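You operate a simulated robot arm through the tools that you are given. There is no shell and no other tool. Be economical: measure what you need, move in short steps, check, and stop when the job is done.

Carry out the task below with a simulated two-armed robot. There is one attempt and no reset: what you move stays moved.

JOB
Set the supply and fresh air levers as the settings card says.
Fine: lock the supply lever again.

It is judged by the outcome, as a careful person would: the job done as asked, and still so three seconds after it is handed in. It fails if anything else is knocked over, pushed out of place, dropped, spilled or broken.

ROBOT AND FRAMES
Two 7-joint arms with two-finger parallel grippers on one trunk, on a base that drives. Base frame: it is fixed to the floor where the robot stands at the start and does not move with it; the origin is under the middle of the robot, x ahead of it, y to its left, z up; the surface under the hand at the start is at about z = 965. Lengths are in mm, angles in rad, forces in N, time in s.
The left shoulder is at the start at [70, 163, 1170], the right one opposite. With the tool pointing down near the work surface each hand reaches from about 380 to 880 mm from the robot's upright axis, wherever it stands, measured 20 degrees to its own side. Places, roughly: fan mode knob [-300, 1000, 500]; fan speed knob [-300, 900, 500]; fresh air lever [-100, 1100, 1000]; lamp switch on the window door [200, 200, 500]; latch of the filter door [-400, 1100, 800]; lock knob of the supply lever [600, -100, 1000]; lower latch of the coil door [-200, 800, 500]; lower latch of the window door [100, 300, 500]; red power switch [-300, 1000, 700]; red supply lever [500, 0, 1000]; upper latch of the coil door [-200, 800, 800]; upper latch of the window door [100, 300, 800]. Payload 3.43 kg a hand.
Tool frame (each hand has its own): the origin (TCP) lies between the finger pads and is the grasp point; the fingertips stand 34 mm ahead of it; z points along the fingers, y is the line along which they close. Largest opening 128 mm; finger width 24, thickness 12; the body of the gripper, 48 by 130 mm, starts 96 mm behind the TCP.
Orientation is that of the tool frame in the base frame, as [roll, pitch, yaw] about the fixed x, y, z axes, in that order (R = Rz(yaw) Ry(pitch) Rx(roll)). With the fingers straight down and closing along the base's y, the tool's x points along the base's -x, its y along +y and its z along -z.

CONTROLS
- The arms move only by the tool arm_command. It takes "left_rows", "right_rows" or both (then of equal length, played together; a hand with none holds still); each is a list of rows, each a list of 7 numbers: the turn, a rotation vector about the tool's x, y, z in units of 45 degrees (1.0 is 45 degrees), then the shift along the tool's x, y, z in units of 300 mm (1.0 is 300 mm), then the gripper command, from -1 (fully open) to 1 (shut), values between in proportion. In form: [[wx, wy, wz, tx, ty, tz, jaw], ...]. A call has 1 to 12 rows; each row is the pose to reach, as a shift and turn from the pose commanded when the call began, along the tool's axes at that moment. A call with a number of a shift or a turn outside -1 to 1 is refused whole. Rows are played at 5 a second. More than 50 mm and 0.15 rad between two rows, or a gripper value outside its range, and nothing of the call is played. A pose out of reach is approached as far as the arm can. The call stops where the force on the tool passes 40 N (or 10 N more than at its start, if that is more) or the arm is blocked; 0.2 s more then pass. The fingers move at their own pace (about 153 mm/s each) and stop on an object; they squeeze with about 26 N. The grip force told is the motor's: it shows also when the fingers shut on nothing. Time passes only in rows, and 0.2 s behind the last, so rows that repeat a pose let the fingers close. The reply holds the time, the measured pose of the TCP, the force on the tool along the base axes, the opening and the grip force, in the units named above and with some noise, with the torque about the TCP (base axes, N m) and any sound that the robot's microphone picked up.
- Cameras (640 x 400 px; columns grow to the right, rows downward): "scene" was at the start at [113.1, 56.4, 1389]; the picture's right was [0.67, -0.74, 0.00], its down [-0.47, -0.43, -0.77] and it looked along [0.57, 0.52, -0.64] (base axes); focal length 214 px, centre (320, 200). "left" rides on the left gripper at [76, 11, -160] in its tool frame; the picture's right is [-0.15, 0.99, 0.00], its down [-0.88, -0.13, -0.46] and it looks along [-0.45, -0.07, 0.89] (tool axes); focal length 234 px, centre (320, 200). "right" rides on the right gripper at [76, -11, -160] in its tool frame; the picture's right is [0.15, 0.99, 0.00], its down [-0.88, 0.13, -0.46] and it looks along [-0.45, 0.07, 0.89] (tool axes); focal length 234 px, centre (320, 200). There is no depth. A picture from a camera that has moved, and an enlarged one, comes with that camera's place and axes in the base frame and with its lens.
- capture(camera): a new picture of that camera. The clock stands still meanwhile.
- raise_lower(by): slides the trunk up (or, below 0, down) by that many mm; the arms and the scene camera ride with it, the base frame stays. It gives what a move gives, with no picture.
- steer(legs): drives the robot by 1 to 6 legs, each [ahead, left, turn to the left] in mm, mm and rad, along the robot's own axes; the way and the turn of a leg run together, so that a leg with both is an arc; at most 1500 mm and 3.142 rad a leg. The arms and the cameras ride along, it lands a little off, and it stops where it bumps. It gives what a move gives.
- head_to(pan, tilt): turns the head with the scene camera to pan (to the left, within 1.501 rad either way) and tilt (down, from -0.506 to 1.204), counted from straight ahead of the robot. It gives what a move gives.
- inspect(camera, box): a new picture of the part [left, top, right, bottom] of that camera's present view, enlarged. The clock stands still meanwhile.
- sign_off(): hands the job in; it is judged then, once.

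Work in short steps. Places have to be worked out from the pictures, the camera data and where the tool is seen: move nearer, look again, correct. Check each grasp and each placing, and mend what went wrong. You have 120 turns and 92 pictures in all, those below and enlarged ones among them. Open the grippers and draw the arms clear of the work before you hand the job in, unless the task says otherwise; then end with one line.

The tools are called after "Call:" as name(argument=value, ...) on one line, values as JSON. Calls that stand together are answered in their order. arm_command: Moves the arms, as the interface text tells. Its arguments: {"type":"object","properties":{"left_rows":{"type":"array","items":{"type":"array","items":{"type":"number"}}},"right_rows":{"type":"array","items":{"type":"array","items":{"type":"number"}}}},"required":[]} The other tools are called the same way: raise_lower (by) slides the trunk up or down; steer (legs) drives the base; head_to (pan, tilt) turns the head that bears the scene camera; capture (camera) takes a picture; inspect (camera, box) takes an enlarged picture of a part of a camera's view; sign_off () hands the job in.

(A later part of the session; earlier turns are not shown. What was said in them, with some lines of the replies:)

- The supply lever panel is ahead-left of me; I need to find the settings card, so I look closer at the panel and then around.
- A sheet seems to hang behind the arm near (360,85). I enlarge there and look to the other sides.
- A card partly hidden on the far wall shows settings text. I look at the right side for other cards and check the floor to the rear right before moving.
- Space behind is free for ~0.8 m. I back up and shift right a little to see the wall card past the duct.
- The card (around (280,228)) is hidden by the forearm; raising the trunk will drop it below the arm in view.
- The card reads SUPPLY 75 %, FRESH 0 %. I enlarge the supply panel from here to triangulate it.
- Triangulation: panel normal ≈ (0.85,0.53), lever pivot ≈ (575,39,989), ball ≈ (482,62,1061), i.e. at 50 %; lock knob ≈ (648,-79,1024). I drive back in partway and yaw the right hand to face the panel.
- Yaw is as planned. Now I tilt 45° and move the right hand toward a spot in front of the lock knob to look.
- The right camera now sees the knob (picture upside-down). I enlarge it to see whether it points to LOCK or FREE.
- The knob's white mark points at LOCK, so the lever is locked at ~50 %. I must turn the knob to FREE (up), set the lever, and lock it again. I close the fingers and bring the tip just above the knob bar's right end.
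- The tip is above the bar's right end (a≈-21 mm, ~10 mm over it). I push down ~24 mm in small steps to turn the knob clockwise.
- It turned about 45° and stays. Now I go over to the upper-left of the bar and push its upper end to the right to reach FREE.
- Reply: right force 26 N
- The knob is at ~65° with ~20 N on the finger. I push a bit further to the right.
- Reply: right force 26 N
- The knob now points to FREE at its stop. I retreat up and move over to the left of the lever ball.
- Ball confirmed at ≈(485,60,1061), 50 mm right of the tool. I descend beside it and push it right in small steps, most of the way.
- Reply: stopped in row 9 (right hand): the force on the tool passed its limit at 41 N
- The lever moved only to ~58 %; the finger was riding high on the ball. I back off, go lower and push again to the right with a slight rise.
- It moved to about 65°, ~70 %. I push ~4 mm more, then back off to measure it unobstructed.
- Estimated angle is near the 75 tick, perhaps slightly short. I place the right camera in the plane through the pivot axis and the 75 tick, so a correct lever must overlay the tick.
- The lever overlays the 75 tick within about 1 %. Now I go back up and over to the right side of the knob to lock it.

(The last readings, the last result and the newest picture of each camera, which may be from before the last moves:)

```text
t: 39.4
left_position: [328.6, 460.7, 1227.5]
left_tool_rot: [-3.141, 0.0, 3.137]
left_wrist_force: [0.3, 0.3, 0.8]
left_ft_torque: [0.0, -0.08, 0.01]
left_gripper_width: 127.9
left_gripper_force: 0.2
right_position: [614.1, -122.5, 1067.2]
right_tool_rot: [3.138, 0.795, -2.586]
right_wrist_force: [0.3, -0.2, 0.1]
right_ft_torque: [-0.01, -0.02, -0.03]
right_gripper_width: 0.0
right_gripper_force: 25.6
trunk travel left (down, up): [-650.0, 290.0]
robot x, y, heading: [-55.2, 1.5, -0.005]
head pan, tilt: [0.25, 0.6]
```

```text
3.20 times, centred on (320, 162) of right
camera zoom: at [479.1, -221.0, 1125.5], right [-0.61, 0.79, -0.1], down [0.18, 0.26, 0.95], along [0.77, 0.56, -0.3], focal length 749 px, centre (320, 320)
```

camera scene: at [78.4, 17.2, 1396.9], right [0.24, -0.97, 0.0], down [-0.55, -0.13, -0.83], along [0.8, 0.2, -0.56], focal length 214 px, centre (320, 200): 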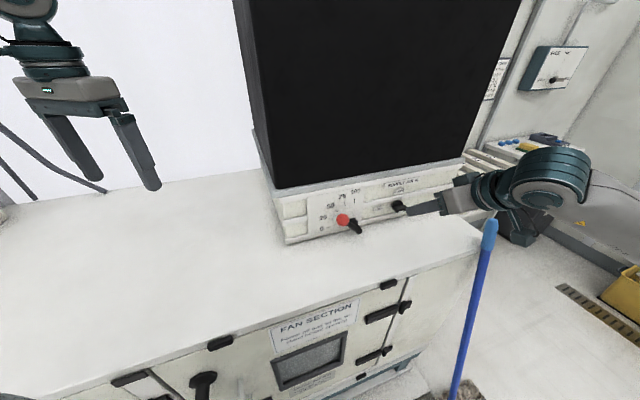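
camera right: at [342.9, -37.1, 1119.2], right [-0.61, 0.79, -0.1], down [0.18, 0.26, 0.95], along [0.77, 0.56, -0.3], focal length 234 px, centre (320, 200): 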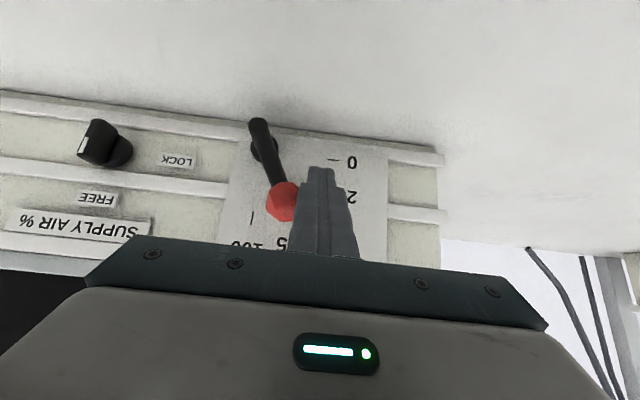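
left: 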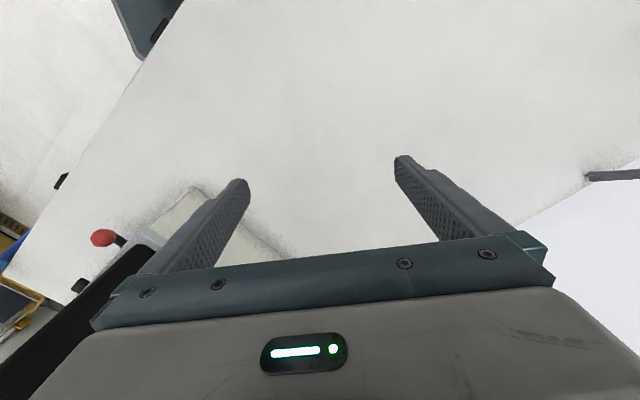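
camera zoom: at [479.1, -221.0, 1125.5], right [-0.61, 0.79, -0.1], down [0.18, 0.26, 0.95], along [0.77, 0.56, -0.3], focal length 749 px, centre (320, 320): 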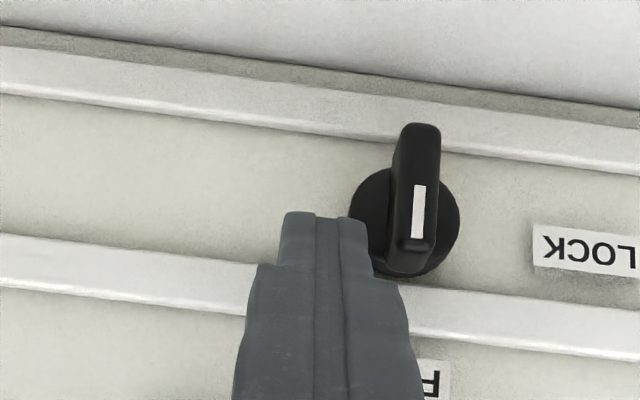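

The finger is just right of the bar's upper end. I push it left (counter-clockwise) in small steps.

Call:
arm_command(right_rows=[[0, 0, 0, 0.01, 0.02, 0.01, 1], [0, 0, 0, 0.01, 0.035, 0.01, 1], [0, 0, 0, 0.01, 0.05, 0.01, 1], [0, 0, 0, 0.01, 0.065, 0.01, 1], [0, 0, 0, 0.01, 0.08, 0.01, 1], [0, 0, 0, 0.01, 0.09, 0.01, 1], [0, 0, 0, 0.01, 0.1, 0.01, 1]])

Call:
inspect(camera="right", box=[220, 100, 420, 225])

```text
t: 41.0
left_position: [327.5, 460.0, 1227.5]
left_tool_rot: [3.14, 0.001, 3.137]
left_wrist_force: [-0.2, 0.2, 0.9]
left_ft_torque: [-0.01, 0.01, -0.02]
left_gripper_width: 128.0
left_gripper_force: 0.1
right_position: [597.7, -98.5, 1063.4]
right_tool_rot: [3.138, 0.795, -2.588]
right_wrist_force: [1.3, -2.5, 7.6]
right_ft_torque: [-0.06, -0.11, -0.07]
right_gripper_width: 0.0
right_gripper_force: 26.0
trunk travel left (down, up): [-650.0, 290.0]
robot x, y, heading: [-57.4, -1.2, -0.009]
head pan, tilt: [0.25, 0.6]
```

```text
3.20 times, centred on (320, 162) of right
camera zoom: at [462.2, -196.9, 1121.8], right [-0.61, 0.79, -0.1], down [0.18, 0.26, 0.95], along [0.77, 0.56, -0.3], focal length 749 px, centre (320, 320)
```

zoom: 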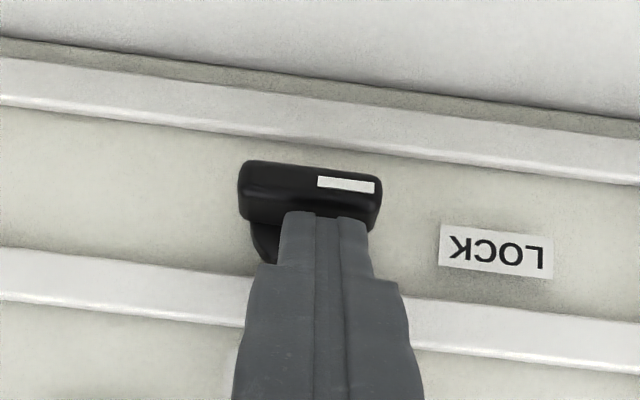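

The knob is back at LOCK, parallel with the rails. I press lightly on its left end to be sure it's seated, then lift off.

Call:
arm_command(right_rows=[[0, 0, 0, -0.02, 0, -0.02, 1], [0, 0, 0, -0.02, 0.05, -0.02, 1], [0, 0, 0, -0.005, 0.05, -0.005, 1], [0, 0, 0, 0.005, 0.05, 0.005, 1], [0, 0, 0, 0.012, 0.05, 0.012, 1], [0, 0, 0, -0.04, 0.05, -0.04, 1], [0, 0, 0, -0.04, 0.05, -0.16, 1], [0, 0, 0, -0.1, 0.05, -0.3, 1], [0, 0, 0, -0.15, 0.05, -0.42, 1]])

Call:
capture(camera="right")

```text
t: 43.0
left_position: [329.0, 461.7, 1228.4]
left_tool_rot: [-3.142, 0.0, 3.139]
left_wrist_force: [-0.5, 0.0, 0.4]
left_ft_torque: [0.01, -0.04, 0.03]
left_gripper_width: 127.9
left_gripper_force: 0.1
right_position: [542.5, -116.0, 1184.5]
right_tool_rot: [3.139, 0.794, -2.587]
right_wrist_force: [0.5, -0.6, 0.3]
right_ft_torque: [-0.01, -0.01, 0.0]
right_gripper_width: 0.0
right_gripper_force: 26.1
trunk travel left (down, up): [-650.0, 290.0]
robot x, y, heading: [-55.5, 2.3, -0.004]
head pan, tilt: [0.25, 0.6]
```

```text
57 pictures are left
camera right: at [406.9, -214.6, 1243.4], right [-0.61, 0.79, -0.1], down [0.18, 0.26, 0.95], along [0.77, 0.56, -0.3], focal length 234 px, centre (320, 200)
```

right: 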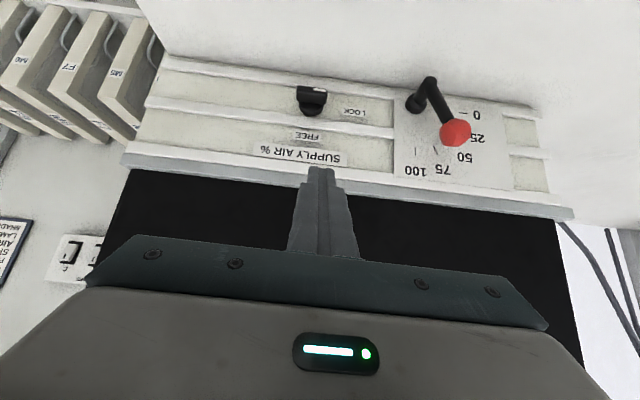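

The supply lever is set and locked. Now I check the supply panel with the head camera and look left toward the fresh air lever.

Call:
inspect(camera="scene", box=[280, 150, 440, 250])

Call:
head_to(pan=1.45, tilt=0.5)

Call:
capture(camera="scene")

```text
4.00 times, centred on (360, 200) of scene
camera zoom: at [77.5, 20.2, 1396.7], right [0.24, -0.97, 0.0], down [-0.55, -0.14, -0.83], along [0.8, 0.2, -0.56], focal length 858 px, centre (160, 200)
```

zoom: 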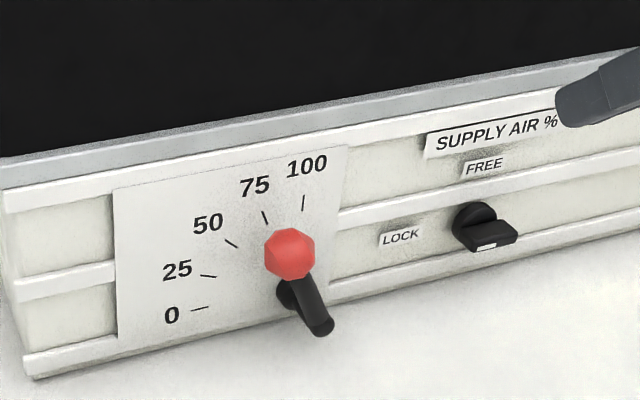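

```text
t: 44.4
left_position: [329.3, 461.1, 1227.2]
left_tool_rot: [-3.141, -0.001, 3.136]
left_wrist_force: [0.2, -0.4, -0.3]
left_ft_torque: [-0.02, -0.02, -0.01]
left_gripper_width: 127.7
left_gripper_force: 0.1
right_position: [543.8, -117.5, 1184.2]
right_tool_rot: [3.137, 0.794, -2.589]
right_wrist_force: [-0.6, -0.9, -0.2]
right_ft_torque: [-0.01, 0.01, 0.01]
right_gripper_width: 0.3
right_gripper_force: 26.0
trunk travel left (down, up): [-650.0, 290.0]
robot x, y, heading: [-58.4, 0.1, -0.005]
head pan, tilt: [1.45, 0.499]
```

```text
55 pictures are left
camera scene: at [4.1, 88.8, 1405.8], right [0.99, -0.13, 0.0], down [-0.06, -0.47, -0.88], along [0.11, 0.87, -0.48], focal length 214 px, centre (320, 200)
```

scene: 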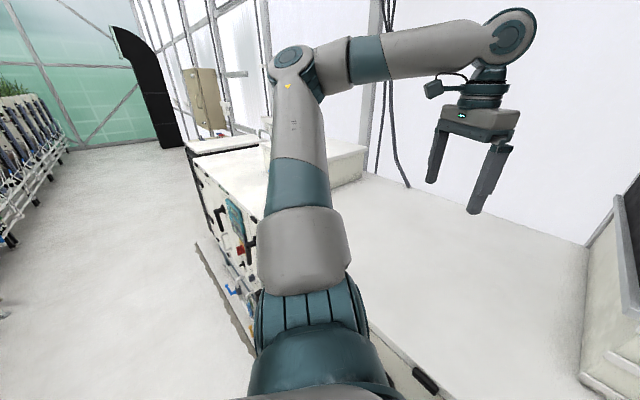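

Supply reads 75 and LOCK from here too. I retract the right hand away from the duct before turning the robot to face along the unit.

Call:
arm_command(right_rows=[[0, 0, 0, 0.067, 0, -0.107, 1], [0, 0, 0, 0.134, 0, -0.213, 1], [0, 0, 0, 0.2, 0, -0.32, 1], [0, 0, 0, 0.267, 0, -0.426, 1], [0, 0, 0, 0.334, 0, -0.532, 1], [0, 0, 0, 0.4, 0, -0.637, 1]])

Call:
raise_lower(by=100)

Call:
steer(legs=[[-60, 0, 0], [0, 0, 0.55]])

Call:
head_to(pan=0.9, tilt=0.5)

Call:
capture(camera="scene")

```text
t: 45.8
left_position: [327.5, 460.5, 1227.7]
left_tool_rot: [-3.141, 0.002, 3.137]
left_wrist_force: [-0.2, 0.0, 1.1]
left_ft_torque: [0.04, -0.02, 0.0]
left_gripper_width: 128.0
left_gripper_force: 0.1
right_position: [354.1, -232.8, 1231.8]
right_tool_rot: [3.137, 0.794, -2.588]
right_wrist_force: [-0.6, 0.7, -1.3]
right_ft_torque: [-0.01, -0.02, -0.02]
right_gripper_width: 0.0
right_gripper_force: 25.9
trunk travel left (down, up): [-650.0, 290.0]
robot x, y, heading: [-59.2, 3.1, -0.005]
head pan, tilt: [1.45, 0.499]
```

```text
t: 47.1
left_position: [329.4, 461.1, 1326.1]
left_tool_rot: [-3.141, 0.0, 3.136]
left_wrist_force: [0.0, -0.1, 0.2]
left_ft_torque: [0.0, -0.02, 0.0]
left_gripper_width: 128.0
left_gripper_force: 0.0
right_position: [355.5, -233.2, 1330.0]
right_tool_rot: [3.136, 0.795, -2.587]
right_wrist_force: [0.0, 0.3, -0.3]
right_ft_torque: [0.0, 0.03, -0.02]
right_gripper_width: 0.2
right_gripper_force: 26.4
trunk travel left (down, up): [-750.0, 190.0]
robot x, y, heading: [-58.0, -2.2, -0.003]
head pan, tilt: [1.45, 0.499]
```

```text
t: 49.7
left_position: [-35.8, 595.2, 1327.2]
left_tool_rot: [-3.14, 0.0, -2.585]
left_wrist_force: [0.2, 0.6, -0.7]
left_ft_torque: [0.0, 0.01, 0.03]
left_gripper_width: 128.1
left_gripper_force: 0.0
right_position: [355.7, 24.3, 1331.6]
right_tool_rot: [3.136, 0.793, -2.024]
right_wrist_force: [-0.3, 0.0, 0.1]
right_ft_torque: [0.01, 0.01, 0.0]
right_gripper_width: 0.0
right_gripper_force: 25.9
trunk travel left (down, up): [-750.0, 190.0]
robot x, y, heading: [-119.7, -2.9, 0.555]
head pan, tilt: [1.45, 0.499]
```

```text
t: 50.6
left_position: [-38.2, 595.7, 1327.5]
left_tool_rot: [3.14, 0.0, -2.583]
left_wrist_force: [-0.1, -0.2, 0.4]
left_ft_torque: [0.02, 0.03, -0.01]
left_gripper_width: 127.8
left_gripper_force: 0.0
right_position: [355.2, 23.8, 1332.3]
right_tool_rot: [3.138, 0.795, -2.024]
right_wrist_force: [-0.4, -0.2, -0.5]
right_ft_torque: [0.0, 0.03, 0.0]
right_gripper_width: 0.0
right_gripper_force: 26.1
trunk travel left (down, up): [-750.0, 190.0]
robot x, y, heading: [-120.1, 2.8, 0.558]
head pan, tilt: [0.901, 0.499]
```

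```text
54 pictures are left
camera scene: at [-65.7, 115.9, 1505.8], right [0.99, -0.11, 0.0], down [-0.05, -0.48, -0.88], along [0.1, 0.87, -0.48], focal length 214 px, centre (320, 200)
```

scene: 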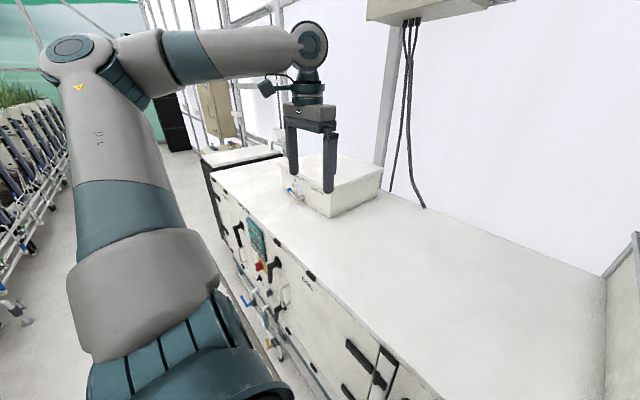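

The fresh air lever (blue handle) is on the small box on the deck. I drive left along the unit by 560 mm and look again.

Call:
steer(legs=[[0, 560, 0]])

Call:
head_to(pan=0.5, tilt=0.6)

Call:
capture(camera="scene")

```text
t: 53.8
left_position: [-323.4, 1057.1, 1328.4]
left_tool_rot: [3.14, 0.0, -2.585]
left_wrist_force: [-0.2, -0.3, 0.0]
left_ft_torque: [0.02, 0.0, -0.01]
left_gripper_width: 127.8
left_gripper_force: 0.1
right_position: [67.6, 484.7, 1332.2]
right_tool_rot: [3.138, 0.793, -2.028]
right_wrist_force: [0.7, 0.0, -0.6]
right_ft_torque: [0.03, 0.01, 0.0]
right_gripper_width: 0.0
right_gripper_force: 25.7
trunk travel left (down, up): [-750.0, 190.0]
robot x, y, heading: [-401.9, 462.9, 0.555]
head pan, tilt: [0.901, 0.499]
```

```text
t: 54.6
left_position: [-323.4, 1058.1, 1326.9]
left_tool_rot: [3.141, 0.001, -2.585]
left_wrist_force: [-0.6, 1.0, 0.5]
left_ft_torque: [0.04, -0.01, -0.02]
left_gripper_width: 128.1
left_gripper_force: 0.1
right_position: [67.5, 486.3, 1331.2]
right_tool_rot: [3.136, 0.792, -2.029]
right_wrist_force: [0.7, -0.6, -0.1]
right_ft_torque: [-0.02, 0.01, 0.04]
right_gripper_width: 0.0
right_gripper_force: 26.0
trunk travel left (down, up): [-750.0, 190.0]
robot x, y, heading: [-404.6, 463.9, 0.561]
head pan, tilt: [0.499, 0.6]
```

```text
53 pictures are left
camera scene: at [-320.1, 565.2, 1496.7], right [0.87, -0.49, 0.0], down [-0.28, -0.49, -0.83], along [0.41, 0.72, -0.56], focal length 214 px, centre (320, 200)
```

scene: 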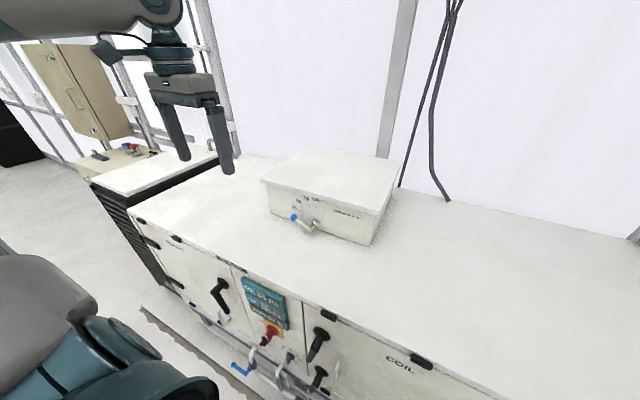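

Call:
inspect(camera="scene", box=[256, 170, 400, 260])

```text
4.44 times, centred on (328, 215) of scene
camera zoom: at [-320.1, 565.2, 1496.7], right [0.87, -0.49, 0.0], down [-0.28, -0.49, -0.83], along [0.41, 0.72, -0.56], focal length 953 px, centre (284, 133)
```

zoom: 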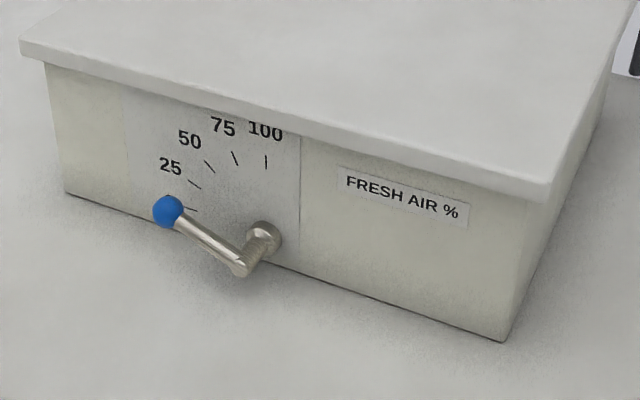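

The fresh lever (blue ball) stands somewhere around 0–25 %. I bring the left hand, closed and tilted 45°, in front of it for a close look.

Call:
arm_command(left_rows=[[0, -0.125, 0, -0.046, -0.027, 0.097, 1], [0, -0.25, 0, -0.092, -0.053, 0.193, 1], [0, -0.375, 0, -0.139, -0.08, 0.29, 1], [0, -0.5, 0, -0.185, -0.107, 0.387, 1], [0, -0.625, 0, -0.231, -0.133, 0.483, 1], [0, -0.75, 0, -0.278, -0.16, 0.58, 1], [0, -0.875, 0, -0.324, -0.187, 0.677, 1], [0, -1, 0, -0.37, -0.213, 0.773, 1], [0, -1, 0, -0.37, -0.213, 0.773, 1]])

Call:
capture(camera="left")

Call:
capture(camera="scene")

```text
t: 56.6
left_position: [-192.8, 1070.1, 1095.1]
left_tool_rot: [-3.139, 0.785, -2.586]
left_wrist_force: [0.6, -0.2, -0.1]
left_ft_torque: [0.01, 0.0, 0.01]
left_gripper_width: 0.0
left_gripper_force: 26.1
left hand out of reach, approached as far as the arm can: row 8, 9
right_position: [67.1, 485.1, 1332.1]
right_tool_rot: [3.137, 0.794, -2.027]
right_wrist_force: [0.5, -1.0, -0.6]
right_ft_torque: [0.0, 0.02, 0.01]
right_gripper_width: 0.2
right_gripper_force: 26.1
trunk travel left (down, up): [-750.0, 190.0]
robot x, y, heading: [-409.0, 463.8, 0.558]
head pan, tilt: [0.499, 0.6]
```

```text
51 pictures are left
camera left: at [-340.2, 991.6, 1154.6], right [-0.43, 0.9, 0.1], down [0.32, 0.05, 0.94], along [0.84, 0.44, -0.31], focal length 234 px, centre (320, 200)
```

left: 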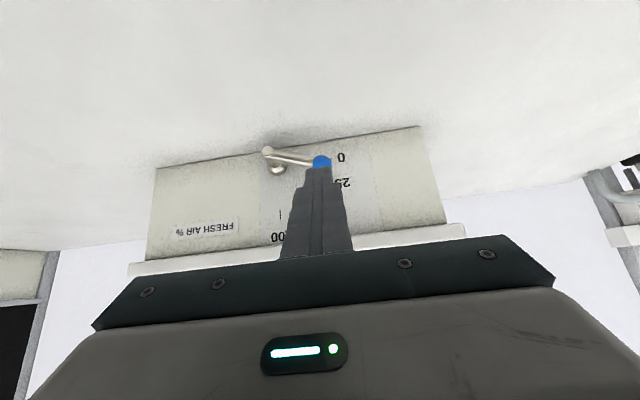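

```text
50 pictures are left
camera scene: at [-320.2, 564.1, 1496.8], right [0.87, -0.49, 0.0], down [-0.28, -0.49, -0.83], along [0.41, 0.72, -0.56], focal length 214 px, centre (320, 200)
```

scene: 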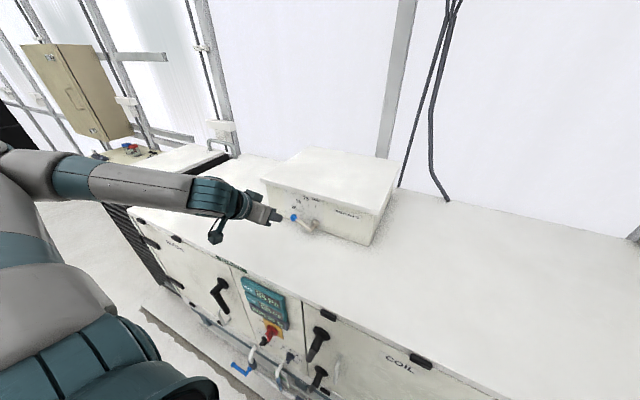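

The hand is at its reach limit; triangulated ball ≈ (-110,1119,1023), about 24° i.e. ~25 %. I drive 180 mm left so the left arm has a comfortable reach.

Call:
steer(legs=[[0, 180, 0]])

Call:
capture(camera="left")

Call:
capture(camera="scene")

```text
t: 58.3
left_position: [-283.8, 1223.9, 1093.8]
left_tool_rot: [-3.134, 0.783, -2.59]
left_wrist_force: [-0.5, 0.2, -0.5]
left_ft_torque: [-0.01, 0.0, -0.01]
left_gripper_width: 0.4
left_gripper_force: 26.2
right_position: [-30.3, 637.8, 1331.3]
right_tool_rot: [3.14, 0.792, -2.031]
right_wrist_force: [0.1, 0.7, -1.1]
right_ft_torque: [-0.05, 0.0, -0.04]
right_gripper_width: 0.3
right_gripper_force: 26.0
trunk travel left (down, up): [-750.0, 190.0]
robot x, y, heading: [-503.5, 617.9, 0.55]
head pan, tilt: [0.499, 0.6]
stopped in leg 1: the robot was blocked; the commanded pose is now the measured one
```

```text
49 pictures are left
camera left: at [-434.2, 1147.7, 1153.4], right [-0.43, 0.9, 0.1], down [0.32, 0.05, 0.94], along [0.84, 0.44, -0.31], focal length 234 px, centre (320, 200)
```

left: 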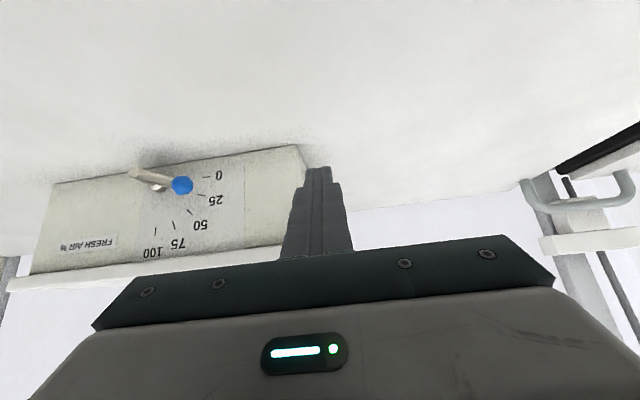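

```text
48 pictures are left
camera scene: at [-417.2, 721.0, 1496.6], right [0.87, -0.5, 0.0], down [-0.28, -0.49, -0.82], along [0.41, 0.71, -0.57], focal length 214 px, centre (320, 200)
```

scene: 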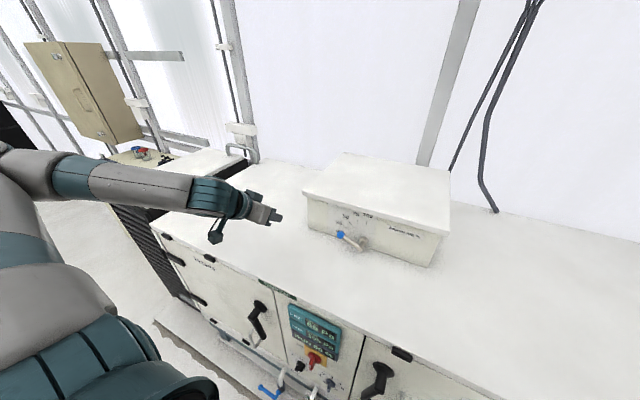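

It travelled ~180 mm but reports being blocked at the end. I look down to see what it touched.

Call:
head_to(pan=0.2, tilt=1.2)

Call:
capture(camera="scene")

Call:
head_to(pan=1.4, tilt=0.9)

Call:
capture(camera="scene")

```text
t: 59.3
left_position: [-283.6, 1220.8, 1095.0]
left_tool_rot: [-3.139, 0.783, -2.591]
left_wrist_force: [0.5, -0.9, -0.2]
left_ft_torque: [-0.01, 0.0, -0.03]
left_gripper_width: 0.0
left_gripper_force: 26.3
right_position: [-29.2, 634.8, 1331.6]
right_tool_rot: [3.137, 0.794, -2.036]
right_wrist_force: [0.9, 0.6, 0.8]
right_ft_torque: [-0.03, 0.01, 0.02]
right_gripper_width: 0.0
right_gripper_force: 25.7
trunk travel left (down, up): [-750.0, 190.0]
robot x, y, heading: [-503.2, 614.3, 0.551]
head pan, tilt: [0.201, 1.201]
```

```text
47 pictures are left
camera scene: at [-418.5, 679.5, 1452.2], right [0.68, -0.73, 0.0], down [-0.68, -0.63, -0.36], along [0.27, 0.25, -0.93], focal length 214 px, centre (320, 200)
```

scene: 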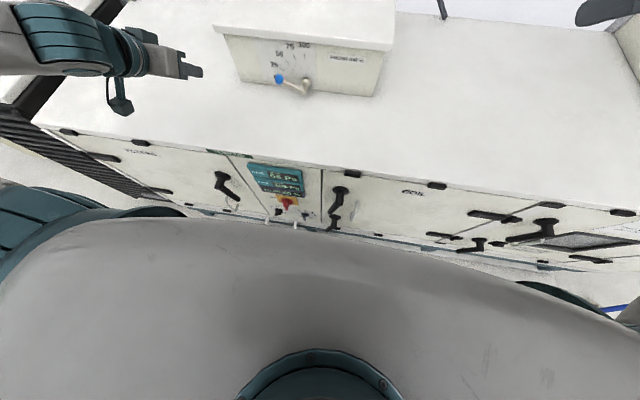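

```text
t: 60.7
left_position: [-283.2, 1222.0, 1094.2]
left_tool_rot: [-3.14, 0.784, -2.591]
left_wrist_force: [0.1, -0.8, -0.3]
left_ft_torque: [0.02, 0.01, 0.02]
left_gripper_width: 0.0
left_gripper_force: 26.0
right_position: [-29.1, 635.3, 1331.5]
right_tool_rot: [3.135, 0.792, -2.036]
right_wrist_force: [-0.2, -0.9, -0.3]
right_ft_torque: [0.02, 0.01, -0.01]
right_gripper_width: 0.0
right_gripper_force: 26.0
trunk travel left (down, up): [-750.0, 190.0]
robot x, y, heading: [-500.5, 616.5, 0.549]
head pan, tilt: [1.4, 0.901]
```

```text
46 pictures are left
camera scene: at [-487.3, 711.4, 1471.9], right [0.93, 0.37, 0.0], down [0.29, -0.73, -0.62], along [-0.23, 0.58, -0.78], focal length 214 px, centre (320, 200)
```

scene: 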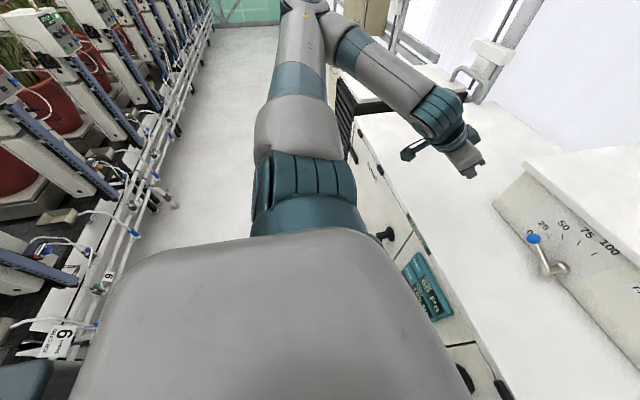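

Something (plant rack at rear left or a front valve) limits it. I back off 30 mm to the right to leave no contact, then look at the valves and rack.

Call:
steer(legs=[[0, -30, 0]])

Call:
head_to(pan=1.5, tilt=1.1)

Call:
capture(camera="scene")

Call:
head_to(pan=0.75, tilt=0.9)

Call:
capture(camera="scene")

```text
t: 61.5
left_position: [-271.4, 1202.5, 1092.8]
left_tool_rot: [-3.133, 0.783, -2.585]
left_wrist_force: [-0.6, -0.3, -1.1]
left_ft_torque: [-0.01, -0.05, -0.07]
left_gripper_width: 0.1
left_gripper_force: 26.0
right_position: [-16.9, 617.1, 1332.5]
right_tool_rot: [-3.141, 0.792, -2.029]
right_wrist_force: [0.2, 1.4, 0.3]
right_ft_torque: [-0.08, -0.02, -0.03]
right_gripper_width: 0.0
right_gripper_force: 26.2
trunk travel left (down, up): [-750.0, 190.0]
robot x, y, heading: [-485.7, 591.7, 0.55]
head pan, tilt: [1.4, 0.901]
```

```text
t: 62.3
left_position: [-268.4, 1197.8, 1093.9]
left_tool_rot: [-3.14, 0.784, -2.592]
left_wrist_force: [0.1, -0.5, -0.1]
left_ft_torque: [-0.02, -0.01, 0.03]
left_gripper_width: 0.0
left_gripper_force: 25.9
right_position: [-12.9, 610.8, 1331.4]
right_tool_rot: [3.136, 0.793, -2.035]
right_wrist_force: [0.2, 0.4, 0.3]
right_ft_torque: [0.05, 0.0, 0.02]
right_gripper_width: 0.1
right_gripper_force: 25.8
trunk travel left (down, up): [-750.0, 190.0]
robot x, y, heading: [-488.5, 590.4, 0.55]
head pan, tilt: [1.499, 1.1]
```

```text
45 pictures are left
camera scene: at [-472.8, 671.7, 1458.2], right [0.89, 0.46, 0.0], down [0.41, -0.79, -0.46], along [-0.21, 0.4, -0.89], focal length 214 px, centre (320, 200)
```

scene: 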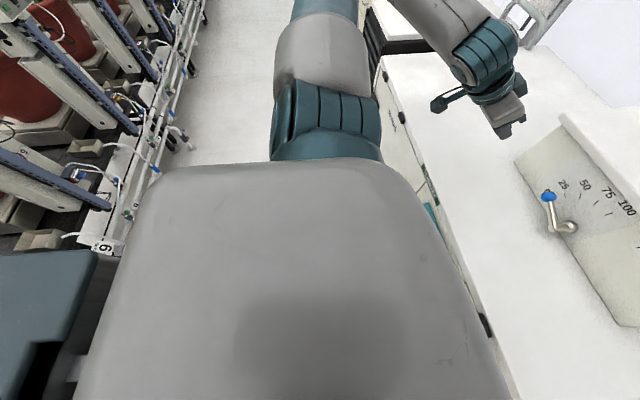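

```text
t: 63.4
left_position: [-267.6, 1196.6, 1093.9]
left_tool_rot: [-3.141, 0.784, -2.592]
left_wrist_force: [1.2, 0.5, 0.7]
left_ft_torque: [0.02, -0.01, 0.0]
left_gripper_width: 0.0
left_gripper_force: 26.1
right_position: [-13.1, 610.8, 1331.9]
right_tool_rot: [3.136, 0.794, -2.034]
right_wrist_force: [0.9, -0.2, -0.4]
right_ft_torque: [-0.01, 0.03, 0.01]
right_gripper_width: 0.0
right_gripper_force: 26.0
trunk travel left (down, up): [-750.0, 190.0]
robot x, y, heading: [-486.3, 589.9, 0.548]
head pan, tilt: [0.75, 0.901]
```

```text
44 pictures are left
camera scene: at [-424.1, 689.0, 1471.9], right [0.96, -0.27, 0.0], down [-0.21, -0.76, -0.62], along [0.17, 0.6, -0.78], focal length 214 px, centre (320, 200)
```

scene: 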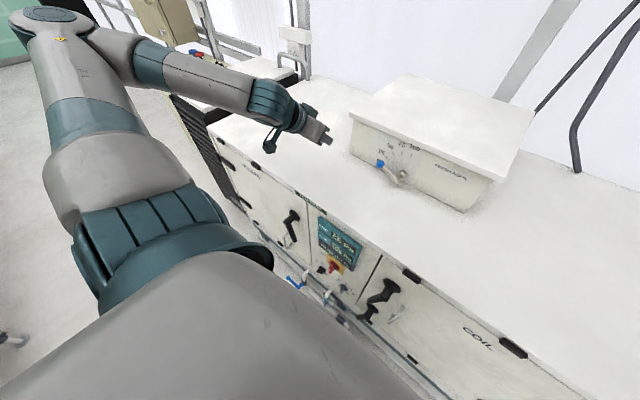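

Nothing looks displaced. Ball re-triangulated at ≈(-111,1119,1024). I bring the closed left fingertip to just above it.

Call:
arm_command(left_rows=[[0, 0, 0, 0, -0.165, 0, 1], [0, 0, 0, 0, -0.33, 0, 1], [0, 0, 0, 0, -0.495, 0, 1], [0, 0, 0, -0.075, -0.495, 0.08, 1], [0, 0, 0, -0.15, -0.495, 0.2, 1], [0, 0, 0, -0.15, -0.495, 0.2, 1]])

Call:
inspect(camera="left", box=[200, 80, 440, 230])

Call:
inspect(camera="scene", box=[320, 90, 480, 190])

```text
t: 64.8
left_position: [-128.5, 1108.5, 1083.8]
left_tool_rot: [-3.141, 0.783, -2.59]
left_wrist_force: [0.0, -1.1, 0.6]
left_ft_torque: [0.0, -0.01, -0.02]
left_gripper_width: 0.0
left_gripper_force: 25.7
left hand out of reach, approached as far as the arm can: row 1, 2, 3, 4
right_position: [-13.3, 610.0, 1331.7]
right_tool_rot: [3.136, 0.793, -2.037]
right_wrist_force: [-0.4, 0.2, -0.2]
right_ft_torque: [0.04, 0.02, 0.04]
right_gripper_width: 0.0
right_gripper_force: 26.3
trunk travel left (down, up): [-750.0, 190.0]
robot x, y, heading: [-488.5, 592.8, 0.551]
head pan, tilt: [0.75, 0.901]
```

```text
2.67 times, centred on (320, 155) of left
camera zoom: at [-277.8, 1031.9, 1142.7], right [-0.43, 0.9, 0.1], down [0.33, 0.05, 0.94], along [0.84, 0.44, -0.31], focal length 624 px, centre (320, 320)
```

zoom: 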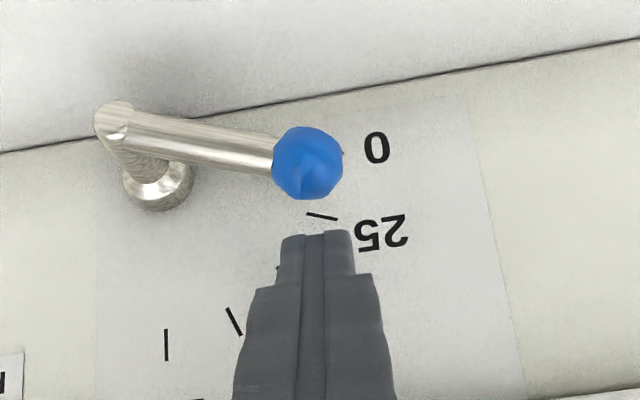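

```text
4.00 times, centred on (400, 140) of scene
camera zoom: at [-423.5, 688.3, 1472.0], right [0.96, -0.27, 0.0], down [-0.21, -0.75, -0.62], along [0.17, 0.6, -0.78], focal length 858 px, centre (0, 440)
```

zoom: 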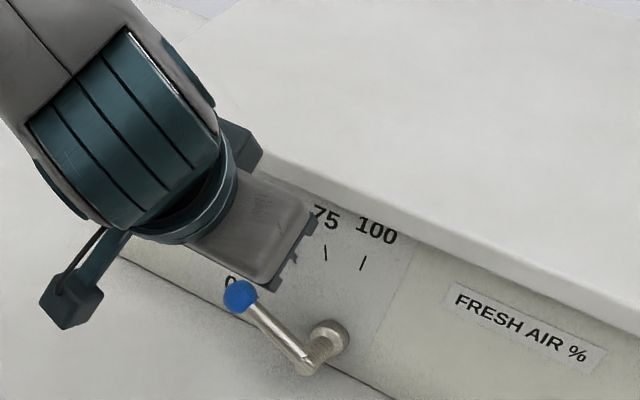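

The tip is ~14 mm above the ball, well centred. I push down gently in small steps, about 38 mm of the estimated 43 mm, then look.

Call:
arm_command(left_rows=[[0, 0, 0, 0.028, 0.01, 0.028, 1], [0, 0, 0, 0.04, 0.01, 0.04, 1], [0, 0, 0, 0.054, 0.012, 0.054, 1], [0, 0, 0, 0.066, 0.014, 0.066, 1], [0, 0, 0, 0.078, 0.016, 0.078, 1], [0, 0, 0, 0.09, 0.016, 0.09, 1], [0, 0, 0, 0.09, 0.016, 0.09, 1]])

Call:
inspect(camera="left", box=[200, 80, 440, 230])

```text
t: 66.4
left_position: [-131.2, 1112.6, 1046.1]
left_tool_rot: [-3.14, 0.783, -2.592]
left_wrist_force: [-0.1, 0.4, -0.3]
left_ft_torque: [0.02, 0.0, -0.01]
left_gripper_width: 0.0
left_gripper_force: 26.2
right_position: [-12.6, 610.9, 1331.0]
right_tool_rot: [3.137, 0.795, -2.034]
right_wrist_force: [0.9, -0.4, 0.5]
right_ft_torque: [-0.01, -0.03, -0.01]
right_gripper_width: 0.2
right_gripper_force: 25.8
trunk travel left (down, up): [-750.0, 190.0]
robot x, y, heading: [-486.9, 591.6, 0.552]
head pan, tilt: [0.75, 0.901]
```

```text
2.67 times, centred on (320, 155) of left
camera zoom: at [-279.6, 1035.8, 1105.9], right [-0.43, 0.9, 0.1], down [0.33, 0.05, 0.94], along [0.84, 0.44, -0.31], focal length 624 px, centre (320, 320)
```

zoom: 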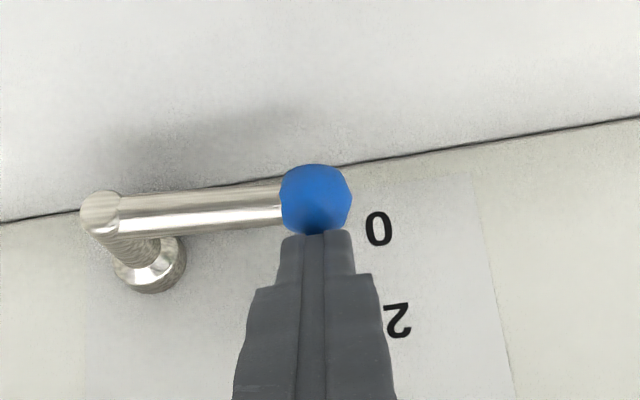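

It moves easily; now ~5° above horizontal (≈6 %). I push a further ~7 mm down.

Call:
arm_command(left_rows=[[0, 0, 0, 0.008, 0, 0.008, 1], [0, 0, 0, 0.0165, 0, 0.0165, 1], [0, 0, 0, 0.0165, 0, 0.0165, 1]])

Call:
inspect(camera="left", box=[200, 80, 440, 230])

```text
t: 67.2
left_position: [-130.2, 1110.9, 1039.5]
left_tool_rot: [-3.139, 0.785, -2.591]
left_wrist_force: [-3.0, -0.7, 8.2]
left_ft_torque: [0.04, -0.06, 0.06]
left_gripper_width: 0.1
left_gripper_force: 25.8
right_position: [-15.1, 610.5, 1331.8]
right_tool_rot: [3.138, 0.794, -2.035]
right_wrist_force: [0.0, 0.1, -0.1]
right_ft_torque: [-0.01, -0.03, 0.0]
right_gripper_width: 0.1
right_gripper_force: 26.1
trunk travel left (down, up): [-750.0, 190.0]
robot x, y, heading: [-487.3, 591.8, 0.55]
head pan, tilt: [0.75, 0.901]
```

```text
2.67 times, centred on (320, 155) of left
camera zoom: at [-280.3, 1034.9, 1099.2], right [-0.43, 0.9, 0.1], down [0.32, 0.05, 0.95], along [0.84, 0.44, -0.31], focal length 624 px, centre (320, 320)
```

zoom: 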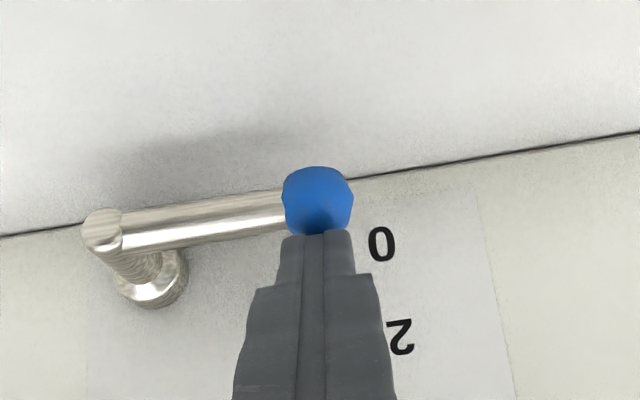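

Arm now looks horizontal within ~1° and there is 8 N of resistance. I press 2 mm more to feel for the end stop, then lift and look clear.

Call:
arm_command(left_rows=[[0, 0, 0, 0.005, 0, 0.005, 1], [0, 0, 0, 0.005, 0, 0.005, 1]])

Call:
arm_command(left_rows=[[0, 0, 0, -0.06, 0, -0.06, 1], [0, 0, 0, -0.1, 0, -0.13, 1], [0, 0, 0, -0.1, 0.1, -0.2, 1], [0, 0, 0, -0.1, 0.2, -0.25, 1]])

Call:
inspect(camera="left", box=[150, 60, 390, 210])

Call:
capture(camera="scene")

```text
t: 67.8
left_position: [-132.3, 1111.8, 1039.5]
left_tool_rot: [-3.14, 0.787, -2.592]
left_wrist_force: [-4.3, -0.5, 17.7]
left_ft_torque: [0.16, -0.07, 0.11]
left_gripper_width: 0.1
left_gripper_force: 26.3
right_position: [-15.8, 611.0, 1332.3]
right_tool_rot: [3.139, 0.797, -2.032]
right_wrist_force: [-0.3, -1.2, 0.2]
right_ft_torque: [0.01, 0.01, 0.03]
right_gripper_width: 0.0
right_gripper_force: 25.7
trunk travel left (down, up): [-750.0, 190.0]
robot x, y, heading: [-487.0, 591.0, 0.543]
head pan, tilt: [0.75, 0.901]
```

```text
t: 68.8
left_position: [-193.5, 1148.7, 1112.2]
left_tool_rot: [-3.139, 0.784, -2.591]
left_wrist_force: [-0.1, 0.5, -0.2]
left_ft_torque: [-0.02, -0.03, 0.01]
left_gripper_width: 0.2
left_gripper_force: 26.4
right_position: [-15.8, 612.9, 1332.6]
right_tool_rot: [3.14, 0.795, -2.031]
right_wrist_force: [-0.4, -0.1, -0.5]
right_ft_torque: [-0.02, 0.03, -0.05]
right_gripper_width: 0.0
right_gripper_force: 26.4
trunk travel left (down, up): [-750.0, 190.0]
robot x, y, heading: [-490.0, 592.2, 0.549]
head pan, tilt: [0.75, 0.901]
```

```text
2.67 times, centred on (270, 135) of left
camera zoom: at [-341.8, 1072.2, 1171.3], right [-0.43, 0.9, 0.1], down [0.32, 0.05, 0.94], along [0.84, 0.44, -0.31], focal length 624 px, centre (453, 373)
```

zoom: 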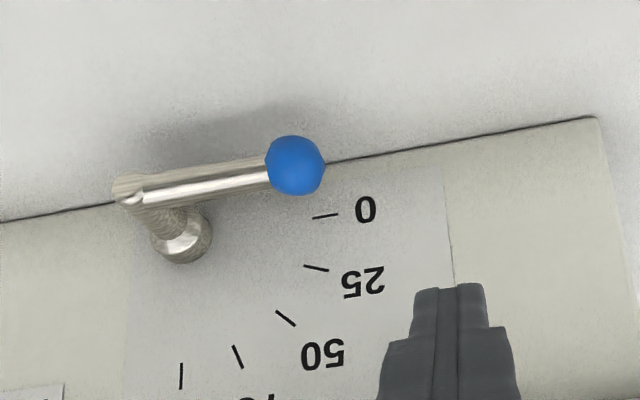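

```text
38 pictures are left
camera scene: at [-426.7, 689.8, 1472.0], right [0.96, -0.27, 0.0], down [-0.21, -0.76, -0.62], along [0.17, 0.6, -0.78], focal length 214 px, centre (320, 200)
```

scene: 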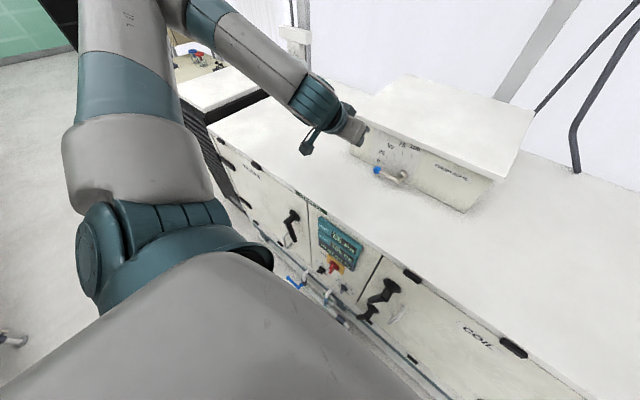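

The lever lies parallel with the 0 tick, at its stop (17.7 N). I draw the left hand back and up and open both grippers.

Call:
arm_command(left_rows=[[0, 0, 0, -0.012, 0, -0.106, 1], [0, 0, 0, -0.024, 0, -0.212, 0], [0, 0, 0, -0.036, 0, -0.318, -1], [0, 0, 0, -0.048, 0, -0.424, -1], [0, 0, 0, -0.048, 0, -0.424, -1]], right_rows=[[0, 0, 0, 0, 0, 0, 1], [0, 0, 0, 0, 0, 0, 0], [0, 0, 0, 0, 0, 0, -1], [0, 0, 0, 0, 0, 0, -1], [0, 0, 0, 0, 0, 0, -1]])

Call:
inspect(camera="scene", box=[320, 90, 480, 190])

Call:
head_to(pan=-0.6, tilt=0.6)

Call:
capture(camera="scene")

```text
t: 70.0
left_position: [-237.2, 1143.0, 1234.0]
left_tool_rot: [-3.138, 0.78, -2.592]
left_wrist_force: [0.7, 0.4, -0.6]
left_ft_torque: [-0.02, 0.05, 0.03]
left_gripper_width: 128.2
left_gripper_force: 0.1
left hand out of reach, approached as far as the arm can: row 1, 2, 3, 4, 5
right_position: [-12.9, 612.4, 1330.7]
right_tool_rot: [3.136, 0.794, -2.033]
right_wrist_force: [0.2, -0.1, 0.6]
right_ft_torque: [-0.01, 0.02, 0.03]
right_gripper_width: 128.0
right_gripper_force: 0.2
trunk travel left (down, up): [-750.0, 190.0]
robot x, y, heading: [-487.9, 588.0, 0.548]
head pan, tilt: [0.75, 0.901]
```

```text
4.00 times, centred on (400, 140) of scene
camera zoom: at [-423.3, 689.8, 1471.8], right [0.96, -0.27, 0.0], down [-0.21, -0.76, -0.62], along [0.17, 0.6, -0.78], focal length 858 px, centre (0, 440)
```

zoom: 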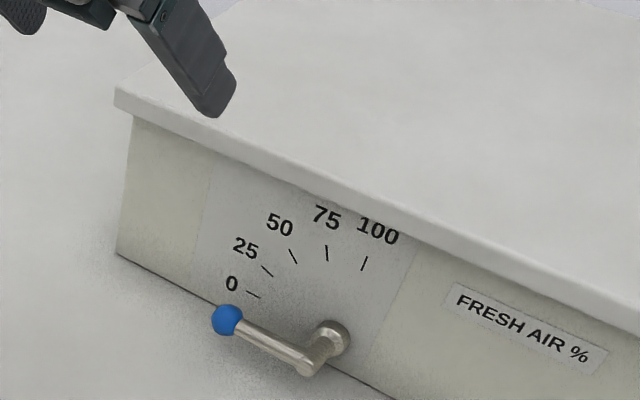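

```text
t: 71.5
left_position: [-237.5, 1142.2, 1234.2]
left_tool_rot: [-3.138, 0.782, -2.592]
left_wrist_force: [-0.1, -0.1, 0.2]
left_ft_torque: [0.03, -0.04, 0.02]
left_gripper_width: 127.8
left_gripper_force: 0.2
right_position: [-14.2, 610.3, 1332.1]
right_tool_rot: [3.136, 0.795, -2.033]
right_wrist_force: [-1.0, -0.1, -0.8]
right_ft_torque: [-0.01, 0.02, 0.03]
right_gripper_width: 127.8
right_gripper_force: 0.1
trunk travel left (down, up): [-750.0, 190.0]
robot x, y, heading: [-487.2, 592.7, 0.545]
head pan, tilt: [-0.6, 0.6]
```

```text
36 pictures are left
camera scene: at [-356.2, 611.8, 1496.7], right [-0.05, -1.0, 0.0], down [-0.56, 0.03, -0.82], along [0.82, -0.04, -0.57], focal length 214 px, centre (320, 200)
```

scene: 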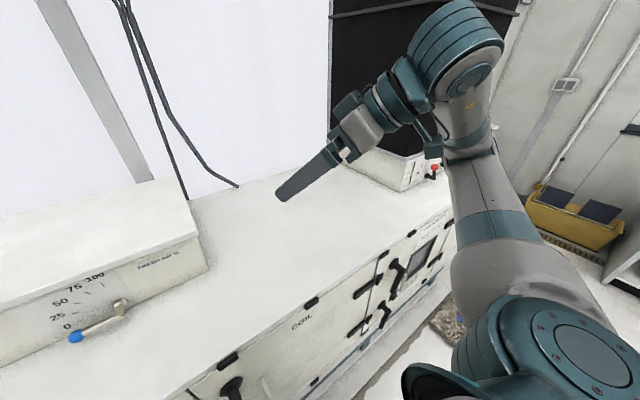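

Fresh air is at 0, supply was last seen at 75 and locked, and both hands are open and clear. I hand the job in.

Call:
sign_off()

```text
The job is handed in.
```

The supply lever is at 75 % (within about 1 %, judged against its tick) and locked again, and the fresh air lever is at 0 %, as the settings card says. While driving to the fresh air lever the base was briefly blocked by something I couldn't identify; I backed off, and nothing looked moved in the pictures.
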